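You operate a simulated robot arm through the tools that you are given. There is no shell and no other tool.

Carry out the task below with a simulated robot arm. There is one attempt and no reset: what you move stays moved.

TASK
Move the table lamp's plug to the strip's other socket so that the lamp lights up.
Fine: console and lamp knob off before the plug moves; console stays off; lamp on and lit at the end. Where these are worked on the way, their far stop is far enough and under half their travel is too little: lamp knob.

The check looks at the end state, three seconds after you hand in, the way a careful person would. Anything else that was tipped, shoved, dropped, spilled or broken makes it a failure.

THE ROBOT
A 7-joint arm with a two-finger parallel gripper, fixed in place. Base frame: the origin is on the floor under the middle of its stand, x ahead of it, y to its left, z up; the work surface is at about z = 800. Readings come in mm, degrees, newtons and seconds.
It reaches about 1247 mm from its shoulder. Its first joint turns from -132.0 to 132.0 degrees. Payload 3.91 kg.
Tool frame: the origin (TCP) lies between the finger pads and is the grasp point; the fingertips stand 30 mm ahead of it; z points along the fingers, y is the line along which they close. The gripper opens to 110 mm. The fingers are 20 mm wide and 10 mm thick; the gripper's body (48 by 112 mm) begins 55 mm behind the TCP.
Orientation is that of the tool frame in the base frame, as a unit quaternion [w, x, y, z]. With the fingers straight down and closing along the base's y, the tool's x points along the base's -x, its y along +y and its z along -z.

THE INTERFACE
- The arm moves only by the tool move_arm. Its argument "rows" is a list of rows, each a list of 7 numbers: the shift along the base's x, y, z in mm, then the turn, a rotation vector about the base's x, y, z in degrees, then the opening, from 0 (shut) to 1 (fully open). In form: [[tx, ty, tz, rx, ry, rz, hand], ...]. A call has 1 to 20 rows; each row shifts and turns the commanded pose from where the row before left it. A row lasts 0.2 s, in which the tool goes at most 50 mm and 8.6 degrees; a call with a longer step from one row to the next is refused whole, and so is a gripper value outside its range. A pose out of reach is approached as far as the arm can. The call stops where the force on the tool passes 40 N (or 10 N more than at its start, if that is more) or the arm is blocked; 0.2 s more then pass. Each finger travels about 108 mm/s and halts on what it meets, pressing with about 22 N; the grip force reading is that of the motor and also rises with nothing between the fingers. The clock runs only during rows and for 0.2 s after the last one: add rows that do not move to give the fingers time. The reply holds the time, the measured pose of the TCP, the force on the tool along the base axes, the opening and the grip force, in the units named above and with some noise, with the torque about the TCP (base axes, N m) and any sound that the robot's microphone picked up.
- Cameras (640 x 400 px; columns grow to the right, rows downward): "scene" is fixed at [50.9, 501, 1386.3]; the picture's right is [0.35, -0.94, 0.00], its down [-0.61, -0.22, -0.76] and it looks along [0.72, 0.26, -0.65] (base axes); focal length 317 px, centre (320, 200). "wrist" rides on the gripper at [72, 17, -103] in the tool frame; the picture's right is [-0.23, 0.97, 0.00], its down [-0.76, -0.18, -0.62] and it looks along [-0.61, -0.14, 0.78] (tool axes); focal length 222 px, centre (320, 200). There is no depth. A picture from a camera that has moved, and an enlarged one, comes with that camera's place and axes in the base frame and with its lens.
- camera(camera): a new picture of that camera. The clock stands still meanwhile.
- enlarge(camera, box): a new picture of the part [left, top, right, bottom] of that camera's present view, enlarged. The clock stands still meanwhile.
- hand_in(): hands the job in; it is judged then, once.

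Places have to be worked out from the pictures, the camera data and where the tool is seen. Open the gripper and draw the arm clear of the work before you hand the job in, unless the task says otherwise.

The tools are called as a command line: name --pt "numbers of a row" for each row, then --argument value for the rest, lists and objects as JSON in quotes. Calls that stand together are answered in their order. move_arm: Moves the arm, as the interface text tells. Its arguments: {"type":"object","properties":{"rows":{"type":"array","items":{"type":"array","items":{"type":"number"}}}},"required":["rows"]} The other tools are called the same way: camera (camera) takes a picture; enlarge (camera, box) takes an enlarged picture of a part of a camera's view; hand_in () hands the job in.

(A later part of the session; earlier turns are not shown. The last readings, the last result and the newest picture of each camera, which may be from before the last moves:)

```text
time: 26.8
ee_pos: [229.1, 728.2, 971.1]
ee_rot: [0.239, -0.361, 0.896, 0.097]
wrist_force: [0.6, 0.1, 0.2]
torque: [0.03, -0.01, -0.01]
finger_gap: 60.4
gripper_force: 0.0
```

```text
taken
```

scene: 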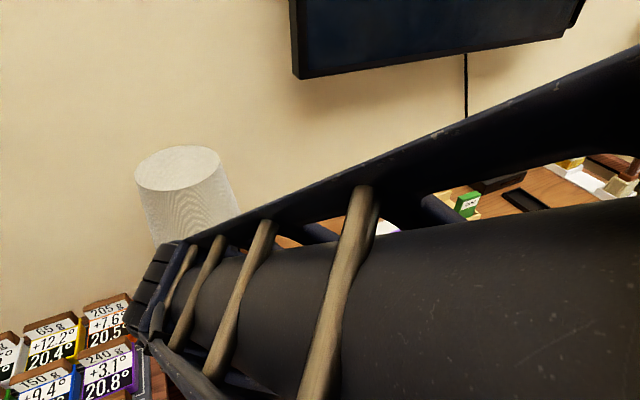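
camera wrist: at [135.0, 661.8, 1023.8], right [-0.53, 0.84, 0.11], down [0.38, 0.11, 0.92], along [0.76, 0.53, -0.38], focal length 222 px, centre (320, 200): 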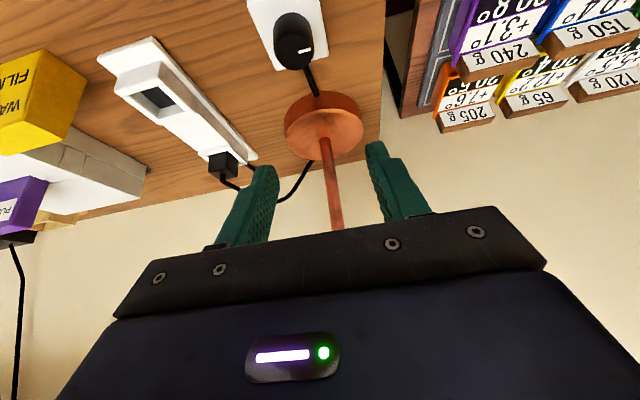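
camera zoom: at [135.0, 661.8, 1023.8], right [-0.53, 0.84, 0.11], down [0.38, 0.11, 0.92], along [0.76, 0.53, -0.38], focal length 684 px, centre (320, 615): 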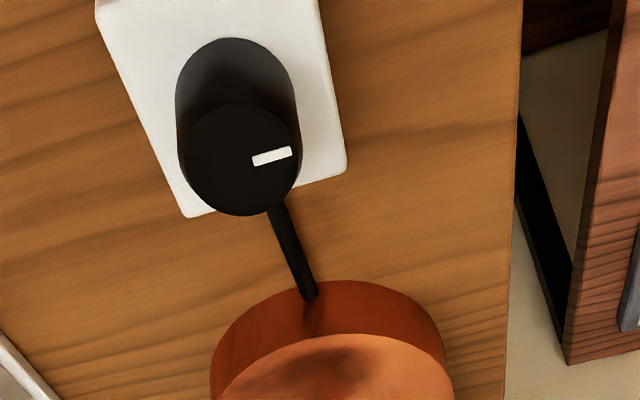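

The knob's mark now points left, 90° from "ON": off. Next, the plug: I back off from the lamp and move right, in front of the plug, to view it closely.

move_arm --pt "-20 -20 0 0 0 0 0.8" --pt "-20 -20 0 0 0 0 0.8" --pt "39 -5.6 -2 0 0 0 0.8" --pt "39 -5.6 -2 0 0 0 0.8" --pt "39 -5.6 -2 0 0 0 0.8" --pt "39 -5.6 -2 0 0 0 0.8" --pt "39 -5.6 -2 0 0 0 0.8" --pt "0 0 0 0 0 0 0.8"

camera --camera "wrist"

enlarge --camera "wrist" --box '[220, 60, 420, 200]'

camera --camera "scene"

```text
time: 28.6
ee_pos: [385.0, 660.3, 961.6]
ee_rot: [0.239, -0.36, 0.897, 0.097]
wrist_force: [0.4, 0.2, -0.4]
torque: [-0.05, 0.01, 0.01]
finger_gap: 88.1
gripper_force: 0.1
```

```text
taken
camera wrist: at [290.3, 593.6, 1014.2], right [-0.53, 0.84, 0.11], down [0.38, 0.11, 0.92], along [0.76, 0.53, -0.38], focal length 222 px, centre (320, 200)
```

wrist: 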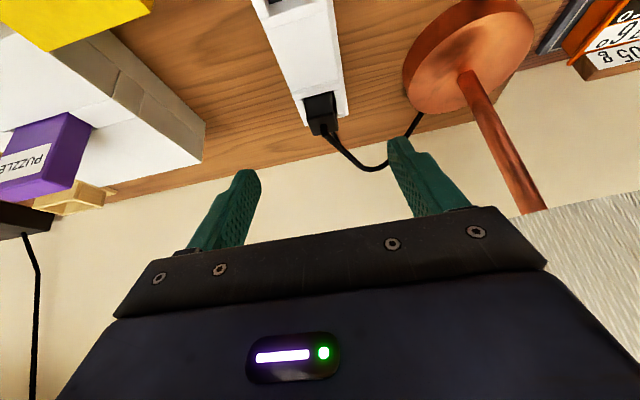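

```text
2.86 times, centred on (320, 130) of wrist
camera zoom: at [290.3, 593.6, 1014.2], right [-0.53, 0.84, 0.11], down [0.38, 0.11, 0.92], along [0.76, 0.53, -0.38], focal length 635 px, centre (320, 400)
```

zoom: 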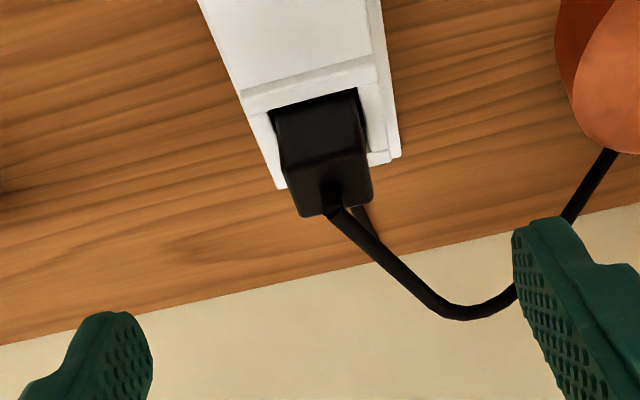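

```text
taken
```

scene: 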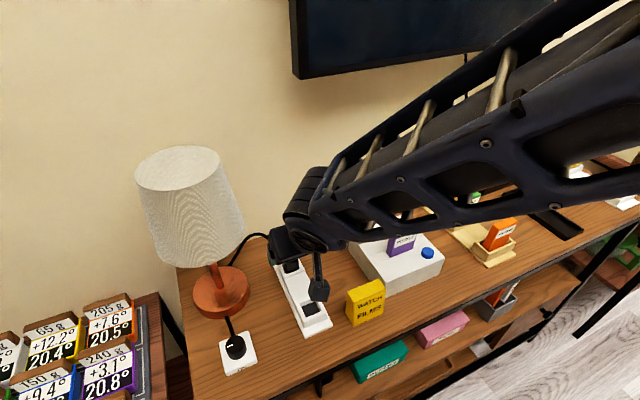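

I zoom in more on the plug to separate its front and top faces and the cord exit.

enlarge --camera "wrist" --box '[290, 80, 360, 145]'

enlarge --camera "scene" --box '[265, 225, 345, 345]'

enlarge --camera "wrist" --box '[250, 0, 350, 90]'

```text
6.15 times, centred on (325, 112) of wrist
camera zoom: at [290.3, 593.6, 1014.2], right [-0.53, 0.84, 0.11], down [0.38, 0.11, 0.92], along [0.76, 0.53, -0.38], focal length 1367 px, centre (289, 738)
```

zoom: 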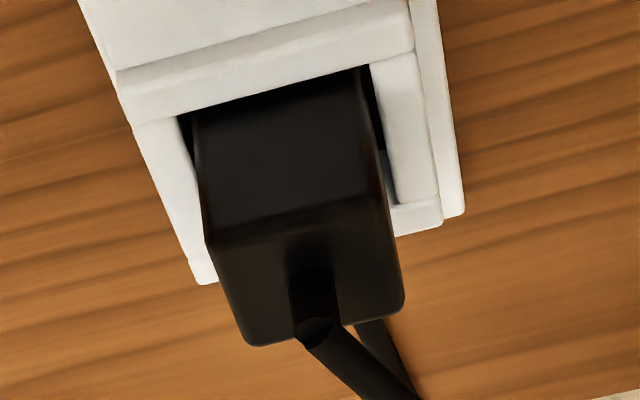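

```text
3.33 times, centred on (305, 285) of scene
camera zoom: at [50.9, 501.0, 1386.3], right [0.35, -0.94, 0.0], down [-0.61, -0.22, -0.76], along [0.72, 0.26, -0.65], focal length 1056 px, centre (370, -83)
```

zoom: 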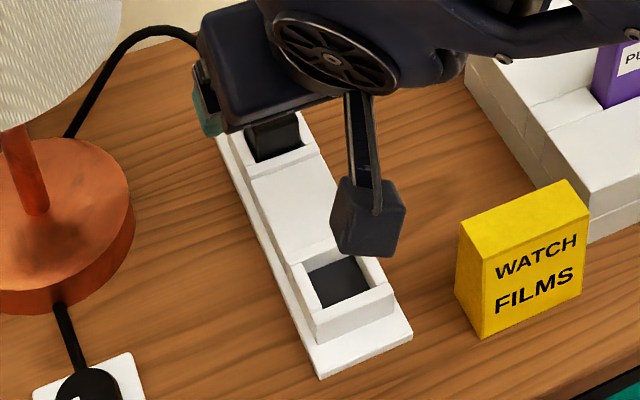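

```text
4.44 times, centred on (300, 45) of wrist
camera zoom: at [290.3, 593.6, 1014.2], right [-0.53, 0.84, 0.11], down [0.38, 0.11, 0.92], along [0.76, 0.53, -0.38], focal length 987 px, centre (409, 889)
```

zoom: 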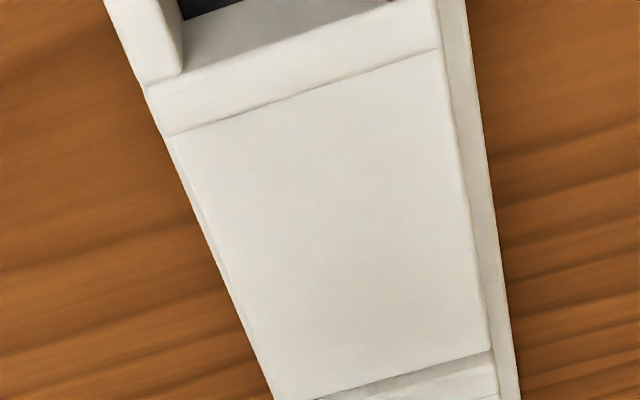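

Plug top estimated near z ≈ 855–860, centre about (433, 709), exposed about 25 mm above its rim; cord leaves from the top to the back-left. I move to a pre-grasp above/in front of it with the fingers open ~60 mm.

move_arm --pt "10 10 -12 0 0 0 0.6" --pt "10 10 -12 0 0 0 0.6" --pt "10 10 -12 0 0 0 0.6" --pt "8 9 -10 0 0 0 0.6" --pt "0 0 0 0 0 0 0.6"

camera --camera "wrist"

enlarge --camera "wrist" --box '[240, 80, 400, 210]'

enlarge --camera "scene" --box '[200, 190, 360, 320]'

```text
time: 29.8
ee_pos: [423.5, 699.4, 915.1]
ee_rot: [0.239, -0.361, 0.897, 0.096]
wrist_force: [0.1, 0.1, 0.0]
torque: [0.0, -0.02, 0.02]
finger_gap: 65.9
gripper_force: 0.0
```

```text
taken
camera wrist: at [328.1, 632.9, 967.8], right [-0.53, 0.84, 0.11], down [0.38, 0.11, 0.92], along [0.76, 0.53, -0.38], focal length 222 px, centre (320, 200)
```

wrist: 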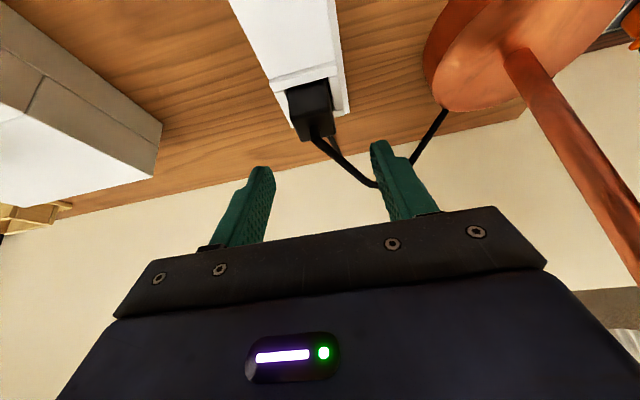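

```text
3.08 times, centred on (320, 145) of wrist
camera zoom: at [328.1, 632.9, 967.8], right [-0.53, 0.84, 0.11], down [0.38, 0.11, 0.92], along [0.76, 0.53, -0.38], focal length 684 px, centre (320, 369)
```

zoom: 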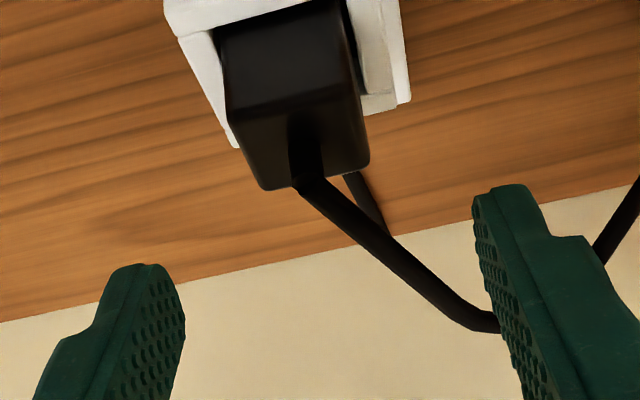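

```text
3.08 times, centred on (280, 255) of scene
camera zoom: at [50.9, 501.0, 1386.3], right [0.35, -0.94, 0.0], down [-0.61, -0.22, -0.76], along [0.72, 0.26, -0.65], focal length 975 px, centre (443, 31)
```

zoom: 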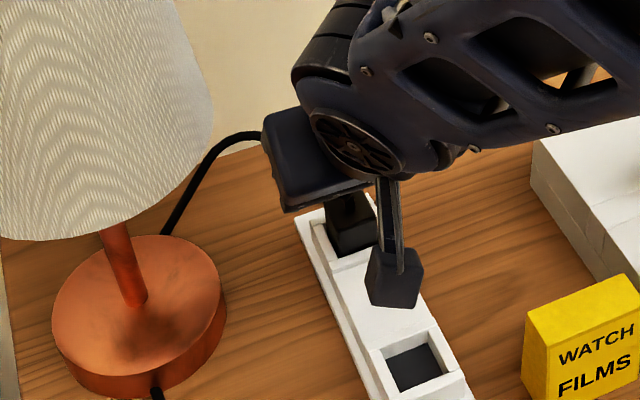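

Both views agree on the plug's lateral place (≈ +2 mm along the closing line from the tool). I shift slightly and lower around the plug, then check height relative to the rim.

move_arm --pt "0 2.8 -15 0 0 0 0.6" --pt "0 0 -15 0 0 0 0.6" --pt "0 0 -10 0 0 0 0.6" --pt "0 0 -4 0 0 0 0.6" --pt "0 0 0 0 0 0 0.6"

enlarge --camera "wrist" --box '[220, 60, 420, 220]'

enlarge --camera "scene" --box '[240, 200, 340, 290]'

```text
time: 31.0
ee_pos: [421.9, 702.8, 872.4]
ee_rot: [0.238, -0.361, 0.896, 0.097]
wrist_force: [-0.4, 0.3, -0.8]
torque: [0.01, 0.05, -0.01]
finger_gap: 66.0
gripper_force: 0.1
```

```text
2.50 times, centred on (320, 140) of wrist
camera zoom: at [328.4, 635.8, 923.7], right [-0.53, 0.84, 0.11], down [0.38, 0.11, 0.92], along [0.76, 0.53, -0.38], focal length 555 px, centre (320, 350)
```

zoom: 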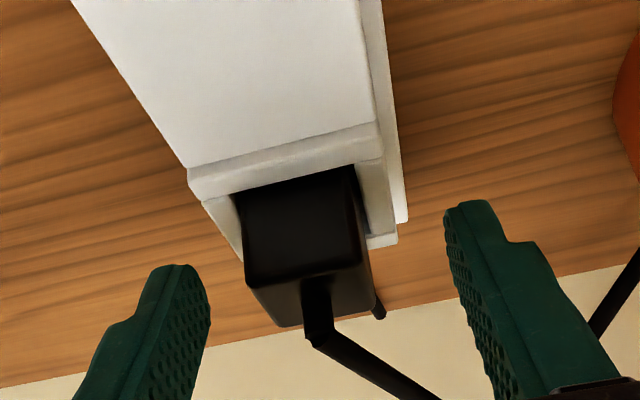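

```text
4.44 times, centred on (290, 245) of scene
camera zoom: at [50.9, 501.0, 1386.3], right [0.35, -0.94, 0.0], down [-0.61, -0.22, -0.76], along [0.72, 0.26, -0.65], focal length 1408 px, centre (453, 0)
```

zoom: 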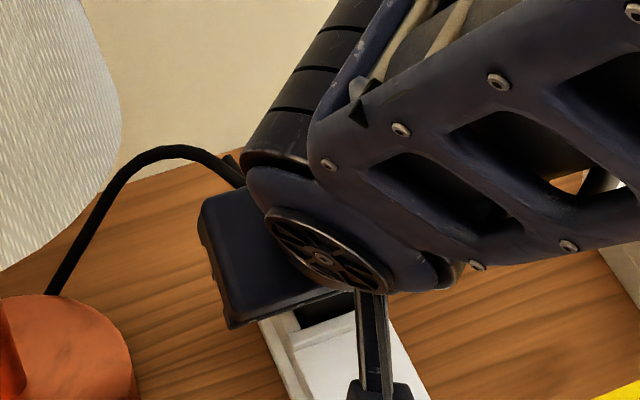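

From this lower vantage the plug's top comes out near z ≈ 852, rim ≈ 828, and the plug is ~3 mm to the right and ~8 mm further back than assumed. I correct by (+7.7, +3.6) and re-check.

move_arm --pt "4 1.8 0 0 0 0 0.6" --pt "3.7 1.8 0 0 0 0 0.6" --pt "0 0 0 0 0 0 0.6"

enlarge --camera "wrist" --box '[220, 80, 420, 240]'

enlarge --camera "wrist" --box '[280, 110, 370, 190]'

```text
time: 31.8
ee_pos: [430.2, 705.9, 872.3]
ee_rot: [0.238, -0.359, 0.897, 0.096]
wrist_force: [0.0, 0.1, -0.6]
torque: [-0.03, 0.01, 0.04]
finger_gap: 65.8
gripper_force: 0.1
```

```text
2.50 times, centred on (320, 160) of wrist
camera zoom: at [336.1, 639.4, 924.3], right [-0.53, 0.84, 0.11], down [0.38, 0.11, 0.92], along [0.76, 0.53, -0.38], focal length 555 px, centre (320, 300)
```

zoom: 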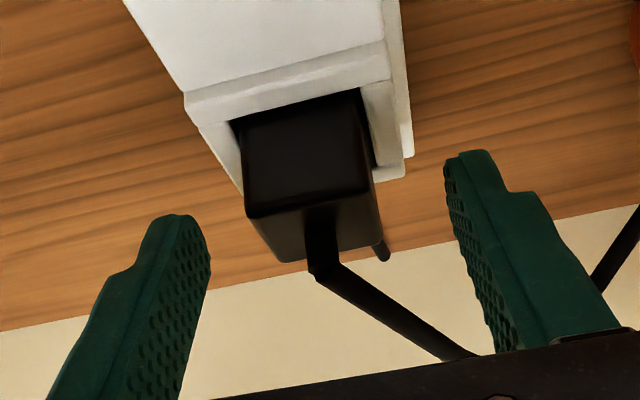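

```text
5.00 times, centred on (325, 150) of wrist
camera zoom: at [336.1, 639.4, 924.3], right [-0.53, 0.84, 0.11], down [0.38, 0.11, 0.92], along [0.76, 0.53, -0.38], focal length 1111 px, centre (295, 450)
```

zoom: 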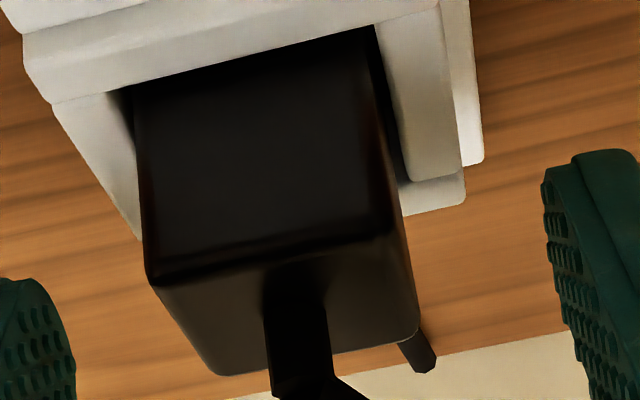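

Laterally centred now (plug ≈ 0–1 mm off, about 10–15 mm ahead in the finger-lean direction). I back off 2.5 mm toward the front, lower 10 mm and close on the plug.

move_arm --pt "-1.8 -1.7 -5 0 0 0 0.6" --pt "0 0 -5 0 0 0 0.6" --pt "0 0 0 0 0 0 0.45" --pt "0 0 0 0 0 0 0.3" --pt "0 0 0 0 0 0 0.2" --pt "0 0 0 0 0 0 0.2"

enlarge --camera "wrist" --box '[220, 80, 420, 240]'

```text
time: 33.2
ee_pos: [428.0, 704.5, 861.5]
ee_rot: [0.238, -0.36, 0.897, 0.096]
wrist_force: [-1.4, -1.3, 1.4]
torque: [-0.09, -0.01, 0.38]
finger_gap: 48.7
gripper_force: 45.0
```

```text
2.50 times, centred on (320, 160) of wrist
camera zoom: at [334.2, 637.7, 914.2], right [-0.53, 0.84, 0.11], down [0.38, 0.11, 0.92], along [0.76, 0.53, -0.38], focal length 555 px, centre (320, 300)
```

zoom: 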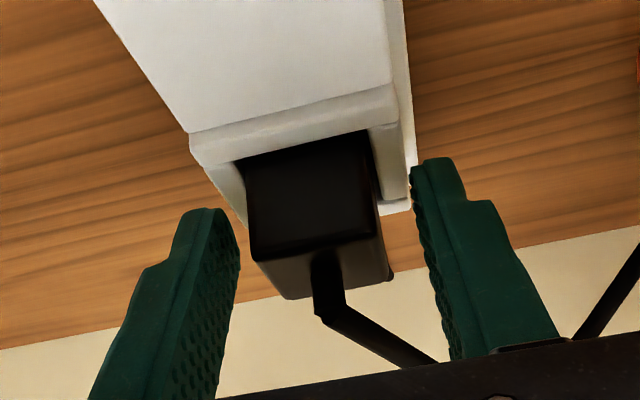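

The gap stopped at 48.7 mm: the fingers met the socket rim's sides, so the rim is higher than assumed (≈ 834). I open, raise 7 mm, back off a few mm to re-centre on the plug and close again.

move_arm --pt "0 0 0 0 0 0 0.6" --pt "0 0 0 0 0 0 0.6" --pt "-5.6 -4.2 7 0 0 0 0.6" --pt "0 0 0 0 0 0 0.6" --pt "0 0 0 0 0 0 0.4" --pt "0 0 0 0 0 0 0.25" --pt "0 0 0 0 0 0 0.25"

enlarge --camera "wrist" --box '[220, 80, 420, 240]'

```text
time: 34.8
ee_pos: [422.5, 699.0, 868.5]
ee_rot: [0.239, -0.361, 0.896, 0.097]
wrist_force: [-0.4, -0.6, 0.8]
torque: [0.01, 0.01, 0.03]
finger_gap: 29.2
gripper_force: 21.9
```

```text
2.50 times, centred on (320, 160) of wrist
camera zoom: at [328.7, 633.3, 921.1], right [-0.53, 0.84, 0.11], down [0.38, 0.11, 0.92], along [0.76, 0.53, -0.38], focal length 555 px, centre (320, 300)
```

zoom: 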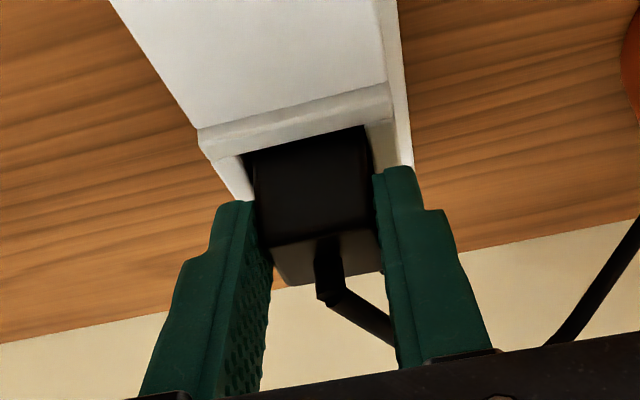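

Gap reads 29 mm. I squeeze fully to see whether that is the plug's width.

move_arm --pt "0 0 0 0 0 0 0.1" --pt "0 0 0 0 0 0 0.1"

enlarge --camera "wrist" --box '[270, 100, 370, 190]'

```text
time: 35.4
ee_pos: [422.5, 699.5, 867.7]
ee_rot: [0.239, -0.36, 0.897, 0.096]
wrist_force: [-1.0, 0.3, 0.1]
torque: [0.05, 0.06, -0.02]
finger_gap: 29.3
gripper_force: 21.7
```

```text
4.44 times, centred on (320, 145) of wrist
camera zoom: at [328.7, 633.3, 921.1], right [-0.53, 0.84, 0.11], down [0.38, 0.11, 0.92], along [0.76, 0.53, -0.38], focal length 987 px, centre (320, 444)
```

zoom: 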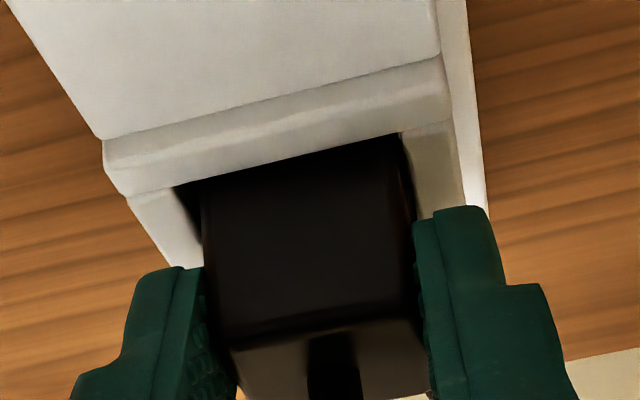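

The plug is firmly held (29.3 mm, almost no side force). I pull straight up in small steps and watch the force.

move_arm --pt "0 0 3 0 0 0 0" --pt "0 0 3 0 0 0 0" --pt "0 0 4 0 0 0 0" --pt "0 0 5 0 0 0 0"

enlarge --camera "wrist" --box '[220, 80, 420, 240]'

```text
time: 36.4
ee_pos: [423.2, 700.3, 884.2]
ee_rot: [0.239, -0.36, 0.897, 0.096]
wrist_force: [-0.3, -0.2, -0.8]
torque: [0.04, -0.02, 0.0]
finger_gap: 29.0
gripper_force: 22.1
```

```text
2.50 times, centred on (320, 160) of wrist
camera zoom: at [328.6, 633.7, 936.3], right [-0.53, 0.84, 0.11], down [0.38, 0.11, 0.92], along [0.76, 0.53, -0.38], focal length 555 px, centre (320, 300)
```

zoom: 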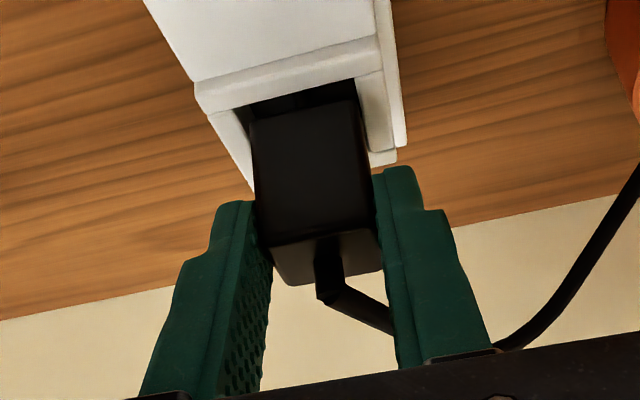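

The plug comes up with the fingers. I continue raising until its lower end clears the rim.

move_arm --pt "0 0 6 0 0 0 0" --pt "0 0 6 0 0 0 0" --pt "0 0 8 0 0 0 0" --pt "0 0 8 0 0 0 0"

enlarge --camera "wrist" --box '[220, 80, 420, 240]'

camera --camera "scene"

```text
time: 37.4
ee_pos: [423.6, 699.1, 911.1]
ee_rot: [0.238, -0.361, 0.896, 0.097]
wrist_force: [-1.0, 0.4, -0.8]
torque: [0.02, -0.02, -0.01]
finger_gap: 29.2
gripper_force: 21.5
```

```text
2.50 times, centred on (320, 160) of wrist
camera zoom: at [328.8, 633.6, 964.0], right [-0.53, 0.84, 0.11], down [0.38, 0.11, 0.92], along [0.76, 0.53, -0.38], focal length 555 px, centre (320, 300)
```

zoom: 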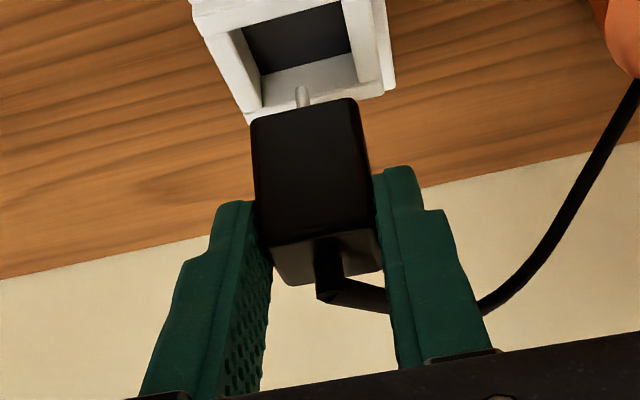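

```text
taken
```

scene: 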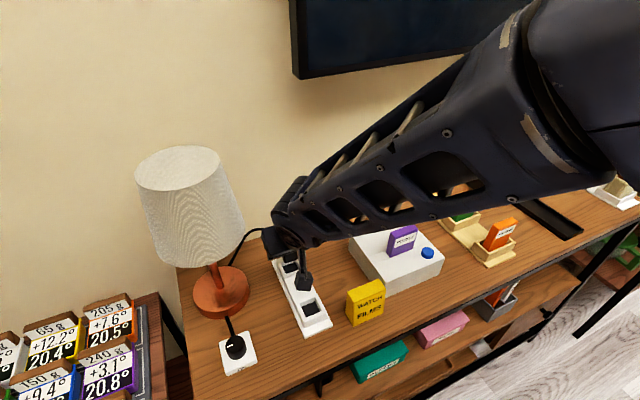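

The plug is free, its pin visible. I take a reference close-up of the rear socket from this pose; after shifting by the socket spacing (~110 mm toward the front) the other socket should look identical.

enlarge --camera "wrist" --box '[255, 40, 385, 140]'

camera --camera "wrist"

```text
4.00 times, centred on (320, 90) of wrist
camera zoom: at [328.8, 633.6, 964.0], right [-0.53, 0.84, 0.11], down [0.38, 0.11, 0.92], along [0.76, 0.53, -0.38], focal length 888 px, centre (320, 640)
```

zoom: 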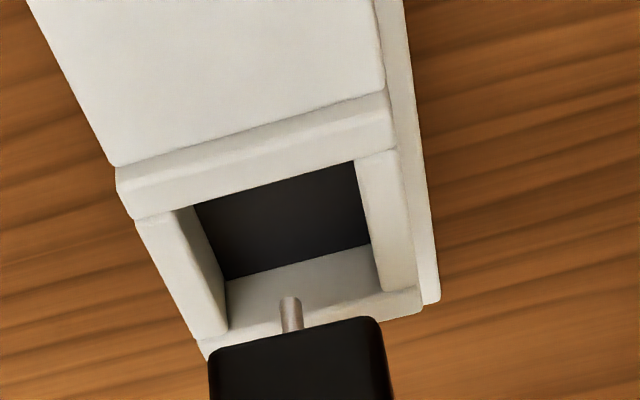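

```text
taken
camera wrist: at [328.8, 633.6, 964.0], right [-0.53, 0.84, 0.11], down [0.38, 0.11, 0.92], along [0.76, 0.53, -0.38], focal length 222 px, centre (320, 200)
```

wrist: 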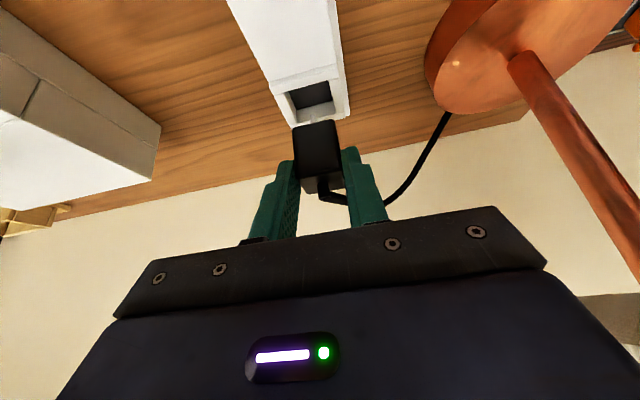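

I move the plug toward the front socket along the strip, at constant height.

move_arm --pt "-13.1 -12.7 0 0 0 0 0" --pt "-13.1 -12.7 0 0 0 0 0" --pt "-13.1 -12.7 0 0 0 0 0" --pt "-13.1 -12.7 0 0 0 0 0" --pt "-13.1 -12.8 0 0 0 0 0" --pt "-13.1 -12.8 0 0 0 0 0" --pt "0 0 0 0 0 0 0"

enlarge --camera "wrist" --box '[255, 40, 385, 140]'

camera --camera "wrist"

camera --camera "scene"

```text
time: 39.0
ee_pos: [344.7, 624.2, 910.9]
ee_rot: [0.238, -0.36, 0.897, 0.096]
wrist_force: [-0.8, 0.5, -0.3]
torque: [-0.03, -0.02, 0.02]
finger_gap: 29.0
gripper_force: 21.6
```

```text
4.00 times, centred on (320, 90) of wrist
camera zoom: at [249.8, 557.1, 963.8], right [-0.53, 0.84, 0.11], down [0.38, 0.11, 0.92], along [0.76, 0.53, -0.38], focal length 888 px, centre (320, 640)
```

zoom: 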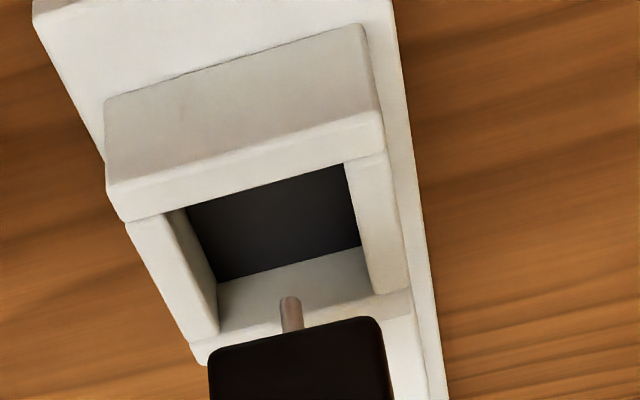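

```text
taken
camera wrist: at [249.8, 557.1, 963.8], right [-0.53, 0.84, 0.11], down [0.38, 0.11, 0.92], along [0.76, 0.53, -0.38], focal length 222 px, centre (320, 200)
```

wrist: 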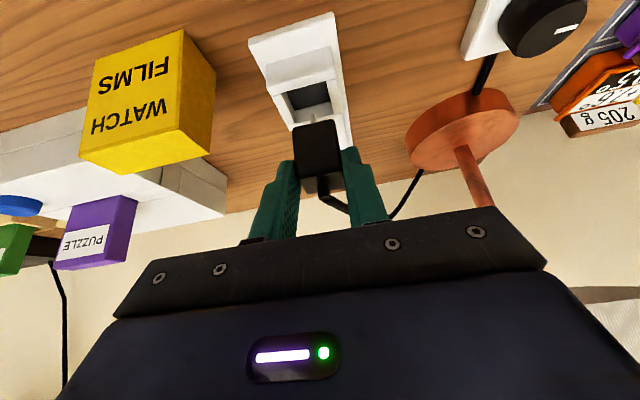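

```text
taken
```

scene: 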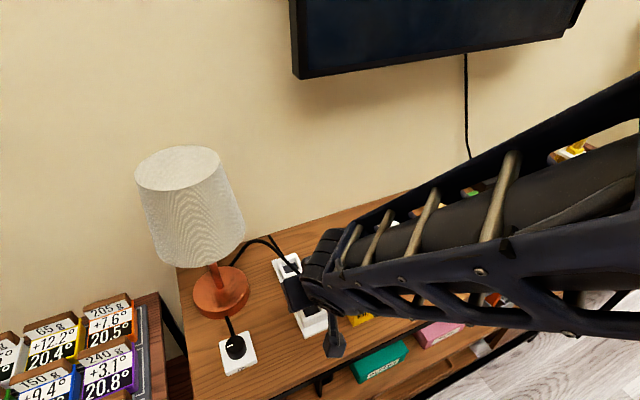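

Compared with the reference, the front socket sits ~10 px left in the picture, i.e. the tool must shift about 1.9 mm to the strip's right: (+1.1, −1.5). I correct and compare again.

move_arm --pt "1.1 -1.5 0 0 0 0 0" --pt "0 0 0 0 0 0 0"

enlarge --camera "wrist" --box '[255, 40, 385, 140]'

```text
time: 39.6
ee_pos: [346.0, 622.3, 909.9]
ee_rot: [0.238, -0.361, 0.896, 0.097]
wrist_force: [0.3, -0.2, -0.6]
torque: [0.01, -0.01, -0.01]
finger_gap: 29.0
gripper_force: 22.0
```

```text
4.00 times, centred on (320, 90) of wrist
camera zoom: at [250.9, 555.7, 963.8], right [-0.53, 0.84, 0.11], down [0.38, 0.11, 0.92], along [0.76, 0.53, -0.38], focal length 888 px, centre (320, 640)
```

zoom: 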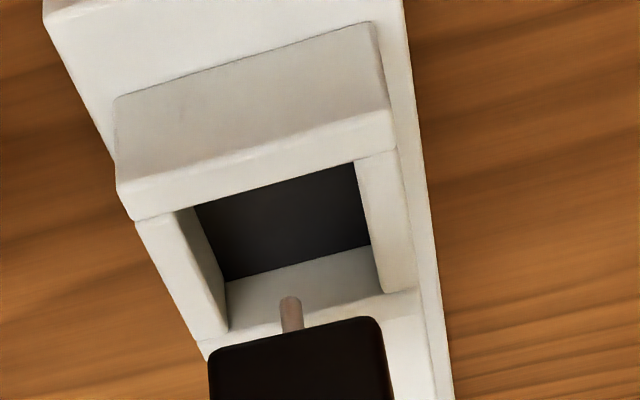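

It now matches the reference picture to within a pixel. I lower the plug part-way and check forces.

move_arm --pt "0 0 -7 0 0 0 0" --pt "0 0 -7 0 0 0 0" --pt "0 0 -6 0 0 0 0" --pt "0 0 0 0 0 0 0"

enlarge --camera "wrist" --box '[255, 60, 385, 160]'

```text
time: 40.6
ee_pos: [346.2, 622.7, 890.9]
ee_rot: [0.239, -0.359, 0.897, 0.097]
wrist_force: [0.2, -1.2, 0.0]
torque: [0.0, -0.01, -0.02]
finger_gap: 29.0
gripper_force: 21.8
```

```text
4.00 times, centred on (320, 110) of wrist
camera zoom: at [251.0, 555.7, 943.8], right [-0.53, 0.84, 0.11], down [0.38, 0.11, 0.92], along [0.76, 0.53, -0.38], focal length 888 px, centre (320, 560)
```

zoom: 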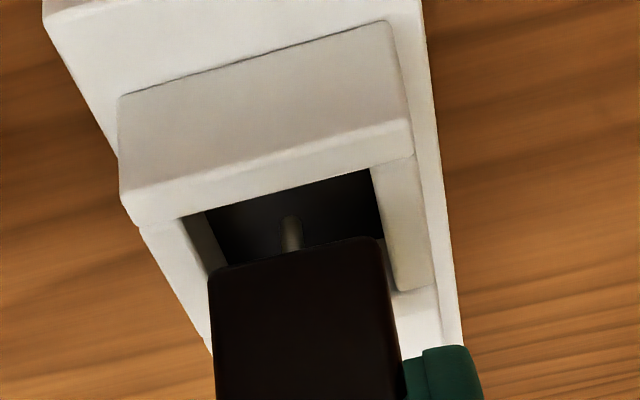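

On track with no contact force. I continue lowering in small steps.

move_arm --pt "0 0 -5 0 0 0 0" --pt "0 0 -4 0 0 0 0" --pt "0 0 -3 0 0 0 0" --pt "0 0 -2 0 0 0 0"

enlarge --camera "wrist" --box '[255, 70, 385, 170]'

```text
time: 41.6
ee_pos: [346.3, 621.7, 877.4]
ee_rot: [0.238, -0.361, 0.897, 0.097]
wrist_force: [0.2, -0.9, -0.3]
torque: [0.03, 0.01, -0.02]
finger_gap: 29.1
gripper_force: 21.9
```

```text
4.00 times, centred on (320, 120) of wrist
camera zoom: at [251.0, 555.6, 929.7], right [-0.53, 0.84, 0.11], down [0.38, 0.11, 0.92], along [0.76, 0.53, -0.38], focal length 888 px, centre (320, 520)
```

zoom: 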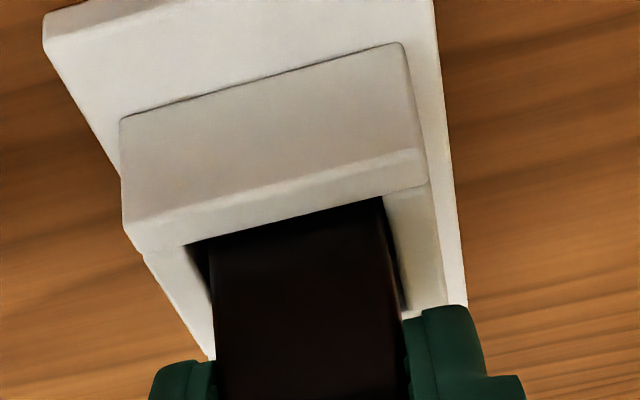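

The plug enters the recess without contact. I go down the last ~10 mm gently.

move_arm --pt "0 0 -3 0 0 0 0" --pt "0 0 -2 0 0 0 0" --pt "0 0 -2 0 0 0 0" --pt "0 0 -1.5 0 0 0 0" --pt "0 0 0 0 0 0 0"

enlarge --camera "wrist" --box '[255, 80, 385, 180]'

```text
time: 42.8
ee_pos: [345.4, 623.3, 870.0]
ee_rot: [0.238, -0.36, 0.897, 0.096]
wrist_force: [0.0, -0.6, -0.6]
torque: [-0.02, -0.04, -0.03]
finger_gap: 29.0
gripper_force: 22.6
```

```text
4.00 times, centred on (320, 130) of wrist
camera zoom: at [251.0, 555.8, 921.8], right [-0.53, 0.84, 0.11], down [0.38, 0.11, 0.92], along [0.76, 0.53, -0.38], focal length 888 px, centre (320, 480)
```

zoom: 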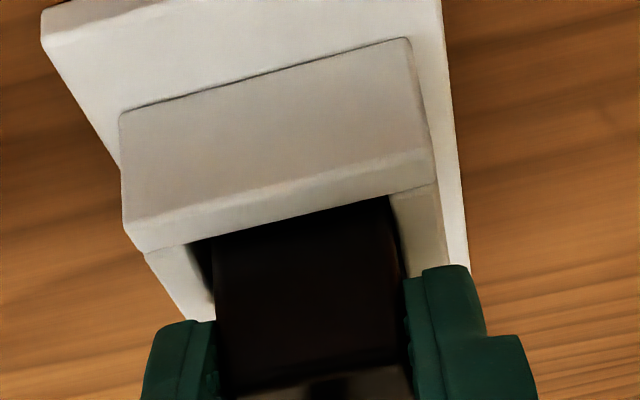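

Still no contact at z = 870 (seated grip height was ≈ 868). I press on in 1 mm steps.

move_arm --pt "0 0 -1 0 0 0 0" --pt "0 0 -1 0 0 0 0" --pt "0 0 -0.5 0 0 0 0" --pt "0 0 0 0 0 0 0"

enlarge --camera "wrist" --box '[255, 80, 385, 180]'

```text
time: 43.8
ee_pos: [346.2, 622.9, 866.8]
ee_rot: [0.239, -0.36, 0.896, 0.097]
wrist_force: [0.4, 2.0, 14.3]
torque: [0.23, -0.26, 0.0]
finger_gap: 29.1
gripper_force: 21.6
```

```text
4.00 times, centred on (320, 130) of wrist
camera zoom: at [251.2, 556.0, 919.8], right [-0.53, 0.84, 0.12], down [0.38, 0.11, 0.92], along [0.76, 0.53, -0.38], focal length 888 px, centre (320, 480)
```

zoom: 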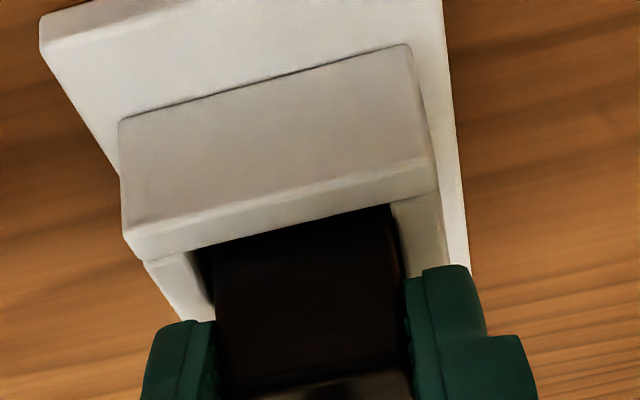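

14 N of upward contact at the original seated height: the plug is on the socket floor. I press a touch more to make sure, then open and rise.

move_arm --pt "0 0 -0.7 0 0 0 0" --pt "0 0 0 0 0 0 0" --pt "0 0 0.8 0 0 0 0.3" --pt "0 0 0 0 0 0 0.5" --pt "0 0 0 0 0 0 0.55" --pt "0 0 0 0 0 0 0.55"

enlarge --camera "wrist" --box '[220, 60, 420, 220]'

```text
time: 45.2
ee_pos: [345.0, 623.0, 868.5]
ee_rot: [0.238, -0.361, 0.897, 0.097]
wrist_force: [-0.3, 0.6, -0.3]
torque: [0.03, 0.01, -0.01]
finger_gap: 60.3
gripper_force: 0.0
```

```text
2.50 times, centred on (320, 140) of wrist
camera zoom: at [251.1, 555.5, 919.2], right [-0.53, 0.84, 0.11], down [0.38, 0.11, 0.92], along [0.76, 0.53, -0.38], focal length 555 px, centre (320, 350)
```

zoom: 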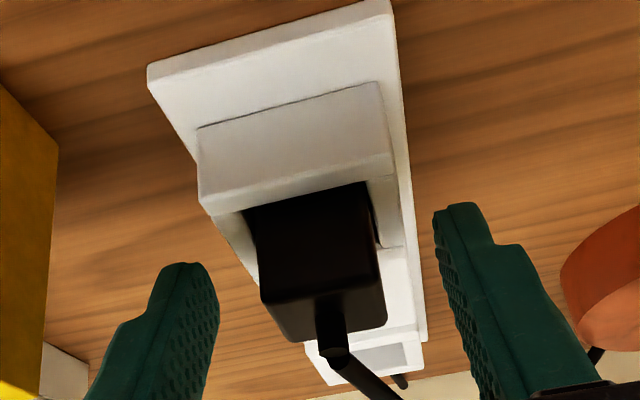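

The plug is released and stands in the front socket like it did in the rear one. I withdraw along the tool axis (up and to the front), away from the cord, and check.

move_arm --pt "-5.4 -5.2 13 0 0 0 0.55" --pt "-9 -8.7 21.7 0 0 0 0.55" --pt "-9 -8.7 21.7 0 0 0 0.55" --pt "-9 -8.7 21.7 0 0 0 0.55" --pt "0 0 0 0 0 0 0.55"

camera --camera "wrist"

enlarge --camera "wrist" --box '[240, 20, 400, 150]'

camera --camera "scene"

```text
time: 46.4
ee_pos: [312.3, 590.2, 945.3]
ee_rot: [0.238, -0.361, 0.896, 0.096]
wrist_force: [0.3, -1.1, -0.1]
torque: [0.02, -0.04, -0.03]
finger_gap: 60.6
gripper_force: 0.1
```

```text
taken
camera wrist: at [218.1, 524.5, 997.2], right [-0.53, 0.84, 0.11], down [0.38, 0.11, 0.92], along [0.76, 0.53, -0.38], focal length 222 px, centre (320, 200)
```

wrist: 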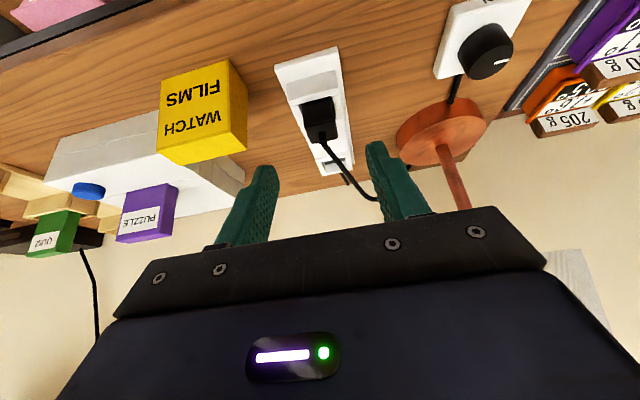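

```text
3.08 times, centred on (320, 85) of wrist
camera zoom: at [218.1, 524.5, 997.2], right [-0.53, 0.84, 0.11], down [0.38, 0.11, 0.92], along [0.76, 0.53, -0.38], focal length 684 px, centre (320, 554)
```

zoom: 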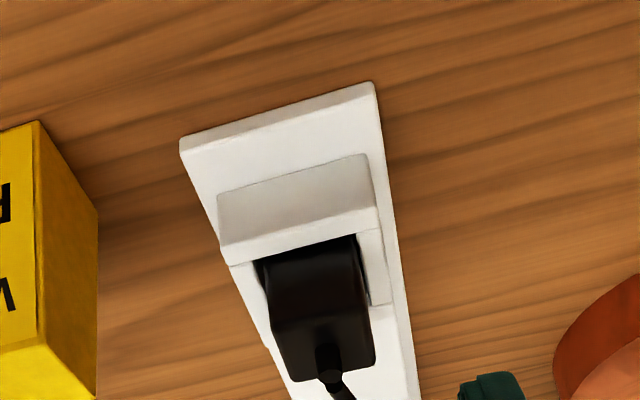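

```text
taken
```

scene: 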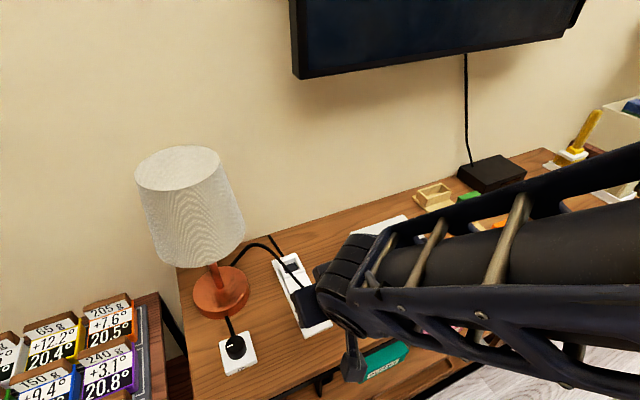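

The plug sits in the front socket, rear socket empty, everything else undisturbed. Now I go back over the knob, with the tool leaning left (az ≈ 5°) so that I can turn 100° counter-clockwise to ON.

move_arm --pt "-16.8 27.5 -3 0 0 -7.8 0.55" --pt "-16.8 27.5 -3 0 0 -7.8 0.55" --pt "-16.8 27.5 -3 0 0 -7.8 0.55" --pt "-16.8 27.5 -3 0 0 -7.8 0.55" --pt "-16.8 27.4 -3 0 0 -7.8 0.55" --pt "0 0 -20 0 0 0 0.55" --pt "0 0 0 0 0 0 0.55"

camera --camera "wrist"

enlarge --camera "scene" --box '[120, 180, 360, 400]'

```text
time: 48.0
ee_pos: [229.3, 728.8, 908.6]
ee_rot: [0.258, -0.04, 0.965, 0.011]
wrist_force: [0.3, 0.4, -0.3]
torque: [-0.02, 0.02, 0.02]
finger_gap: 60.4
gripper_force: 0.2
```

```text
taken
camera wrist: at [113.4, 736.0, 961.8], right [0.12, 0.99, 0.12], down [0.36, -0.15, 0.92], along [0.92, -0.06, -0.38], focal length 222 px, centre (320, 200)
```

wrist: 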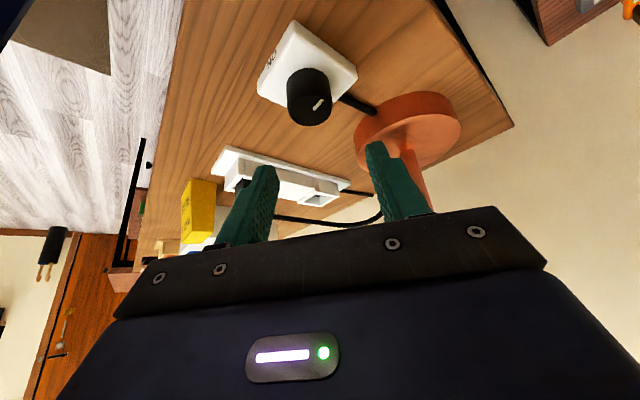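

```text
1.82 times, centred on (240, 290) of scene
camera zoom: at [50.9, 501.0, 1386.3], right [0.35, -0.94, 0.0], down [-0.61, -0.22, -0.76], along [0.72, 0.26, -0.65], focal length 576 px, centre (466, 36)
```

zoom: 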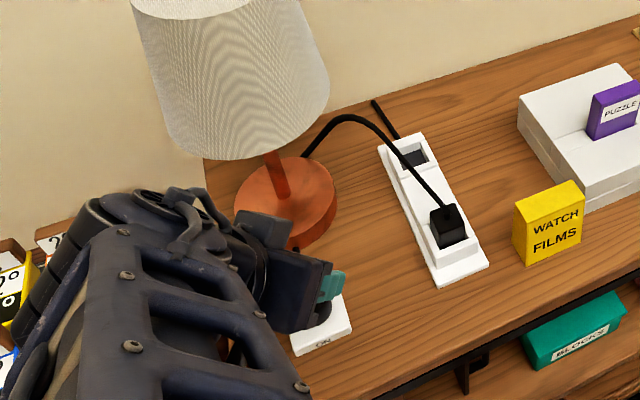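

Scene view confirms the plug standing properly in the front socket. The knob appears where predicted; I lower around it and close.

move_arm --pt "0 0 -20 0 0 0 0.55" --pt "0 0 -20 0 0 0 0.55" --pt "0 0 -14 0 0 0 0.55" --pt "0 0 -4.5 0 0 0 0.55" --pt "0 0 0 0 0 0 0.55" --pt "0 0 0 0 0 0 0.4" --pt "0 0 0 0 0 0 0.2" --pt "0 0 0 0 0 0 0.2"

enlarge --camera "wrist" --box '[220, 80, 420, 230]'

```text
time: 49.8
ee_pos: [231.2, 727.9, 851.0]
ee_rot: [0.258, -0.041, 0.965, 0.011]
wrist_force: [2.3, -21.7, 2.4]
torque: [-0.66, 0.19, -0.25]
finger_gap: 33.4
gripper_force: 45.1
```

```text
2.67 times, centred on (320, 155) of wrist
camera zoom: at [114.3, 735.1, 903.5], right [0.12, 0.99, 0.11], down [0.36, -0.15, 0.92], along [0.92, -0.07, -0.38], focal length 592 px, centre (320, 320)
```

zoom: 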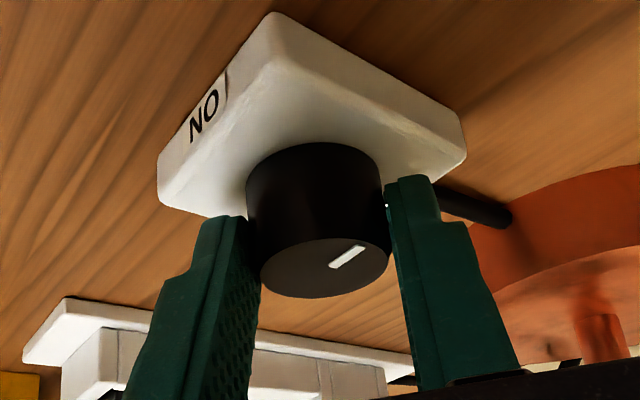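

Side force of ~22 N in −y: I relieve it by shifting 1.8 mm before turning.

move_arm --pt "0 -1.8 0 0 0 0 0.2" --pt "0 0 0 0 0 0 0.2"

```text
time: 50.4
ee_pos: [229.8, 726.9, 851.4]
ee_rot: [0.259, -0.04, 0.965, 0.012]
wrist_force: [13.3, 1.1, -8.8]
torque: [0.02, -0.62, -0.01]
finger_gap: 33.4
gripper_force: 45.2
```

The lateral load is gone. I start turning counter-clockwise about the knob axis (240.3, 728.5), 28° first.

move_arm --pt "0.9 0 -0.6 0 0 0 0.1" --pt "0.27 -1.27 0 0 0 7 0.1" --pt "0.43 -1.22 0 0 0 7 0.1" --pt "0.57 -1.16 0 0 0 7 0.1" --pt "0.71 -1.09 0 0 0 7 0.1"

enlarge --camera "wrist" --box '[220, 80, 420, 230]'

```text
time: 51.6
ee_pos: [231.6, 723.0, 851.9]
ee_rot: [0.246, -0.274, 0.927, 0.073]
wrist_force: [-4.4, 0.3, 11.2]
torque: [-0.3, 0.69, 0.02]
finger_gap: 33.6
gripper_force: 45.3
```

```text
2.67 times, centred on (320, 155) of wrist
camera zoom: at [126.1, 674.6, 903.5], right [-0.36, 0.92, 0.12], down [0.39, 0.04, 0.92], along [0.84, 0.38, -0.38], focal length 592 px, centre (320, 320)
```

zoom: 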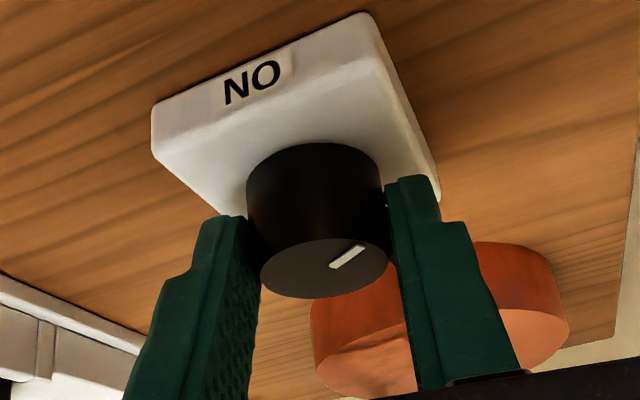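

The knob follows (mark unchanged relative to fingers). I continue 42° more counter-clockwise.

move_arm --pt "0.84 -0.99 0 0 0 7 0.1" --pt "0.95 -0.88 0 0 0 7 0.1" --pt "1.05 -0.76 0 0 0 7 0.1" --pt "1.14 -0.62 0 0 0 7 0.1" --pt "1.2 -0.48 0 0 0 7 0.1" --pt "1.25 -0.33 0 0 0 7 0.1"

enlarge --camera "wrist" --box '[220, 80, 420, 230]'

camera --camera "scene"

```text
time: 53.0
ee_pos: [238.1, 719.4, 849.9]
ee_rot: [0.203, -0.588, 0.767, 0.156]
wrist_force: [-11.4, 9.1, 6.4]
torque: [-0.1, 0.55, 0.15]
finger_gap: 33.5
gripper_force: 44.8
```

```text
2.67 times, centred on (320, 155) of wrist
camera zoom: at [191.5, 612.2, 903.4], right [-0.89, 0.44, 0.11], down [0.26, 0.29, 0.92], along [0.37, 0.85, -0.38], focal length 592 px, centre (320, 320)
```

zoom: 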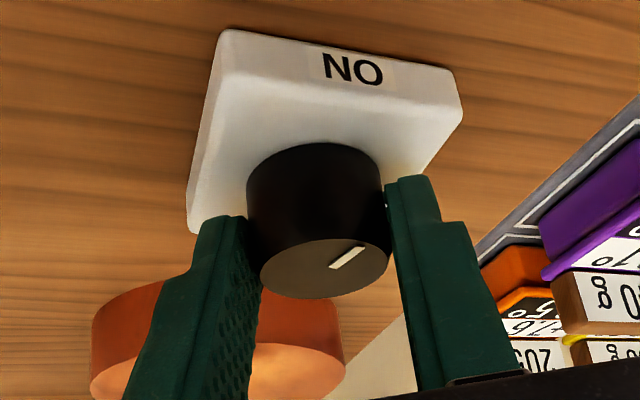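

```text
taken
```

scene: 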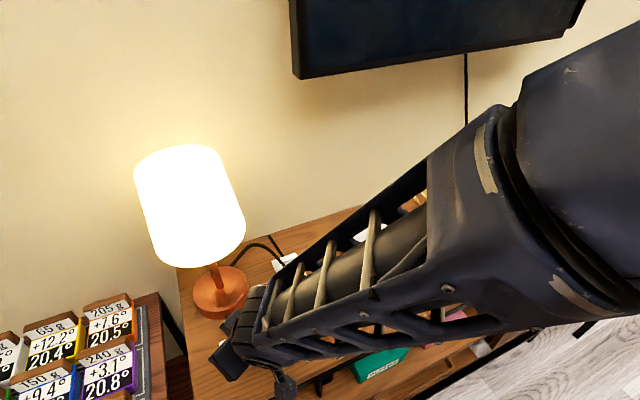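

The lamp is lit. I relieve the side load slightly and continue counter-clockwise to the knob's stop at ON.

move_arm --pt "-0.7 0.6 0.3 0 0 0 0.1" --pt "1.28 -0.18 0 0 0 7 0.1" --pt "1.3 -0.02 0 0 0 7 0.1" --pt "1.29 0.14 0 0 0 7 0.1" --pt "1.26 0.3 0 0 0 7 0.1"

enlarge --camera "wrist" --box '[220, 80, 420, 230]'

```text
time: 54.2
ee_pos: [241.9, 718.2, 850.1]
ee_rot: [-0.16, 0.756, -0.602, -0.202]
wrist_force: [-9.5, 3.5, 2.0]
torque: [0.42, -0.35, -0.23]
finger_gap: 33.8
gripper_force: 45.3
```

```text
2.67 times, centred on (320, 155) of wrist
camera zoom: at [251.6, 603.4, 903.0], right [-0.99, -0.03, 0.11], down [0.1, 0.38, 0.92], along [-0.07, 0.92, -0.38], focal length 592 px, centre (320, 320)
```

zoom: 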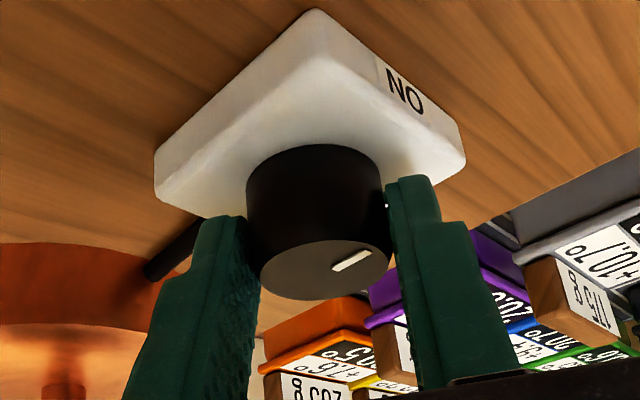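

The stop seems to begin (torque −0.23). I turn another 8° to be sure it is at the ON stop.

move_arm --pt "0.6 0.5 0 0 0 5 0.1" --pt "1.0 0.4 0 0 0 6 0.1"

enlarge --camera "wrist" --box '[220, 80, 420, 230]'

```text
time: 54.8
ee_pos: [244.1, 718.3, 849.9]
ee_rot: [-0.138, 0.81, -0.527, -0.215]
wrist_force: [-5.9, 0.2, -4.0]
torque: [0.28, -0.23, -0.56]
finger_gap: 33.9
gripper_force: 44.5
```

```text
2.67 times, centred on (320, 155) of wrist
camera zoom: at [275.2, 608.0, 903.0], right [-0.97, -0.21, 0.11], down [0.02, 0.39, 0.92], along [-0.24, 0.89, -0.38], focal length 592 px, centre (320, 320)
```

zoom: 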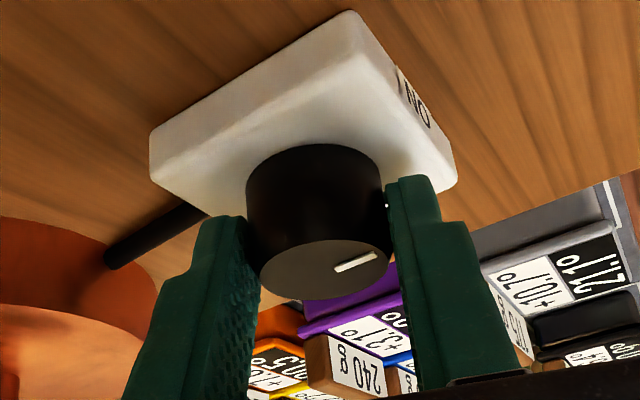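

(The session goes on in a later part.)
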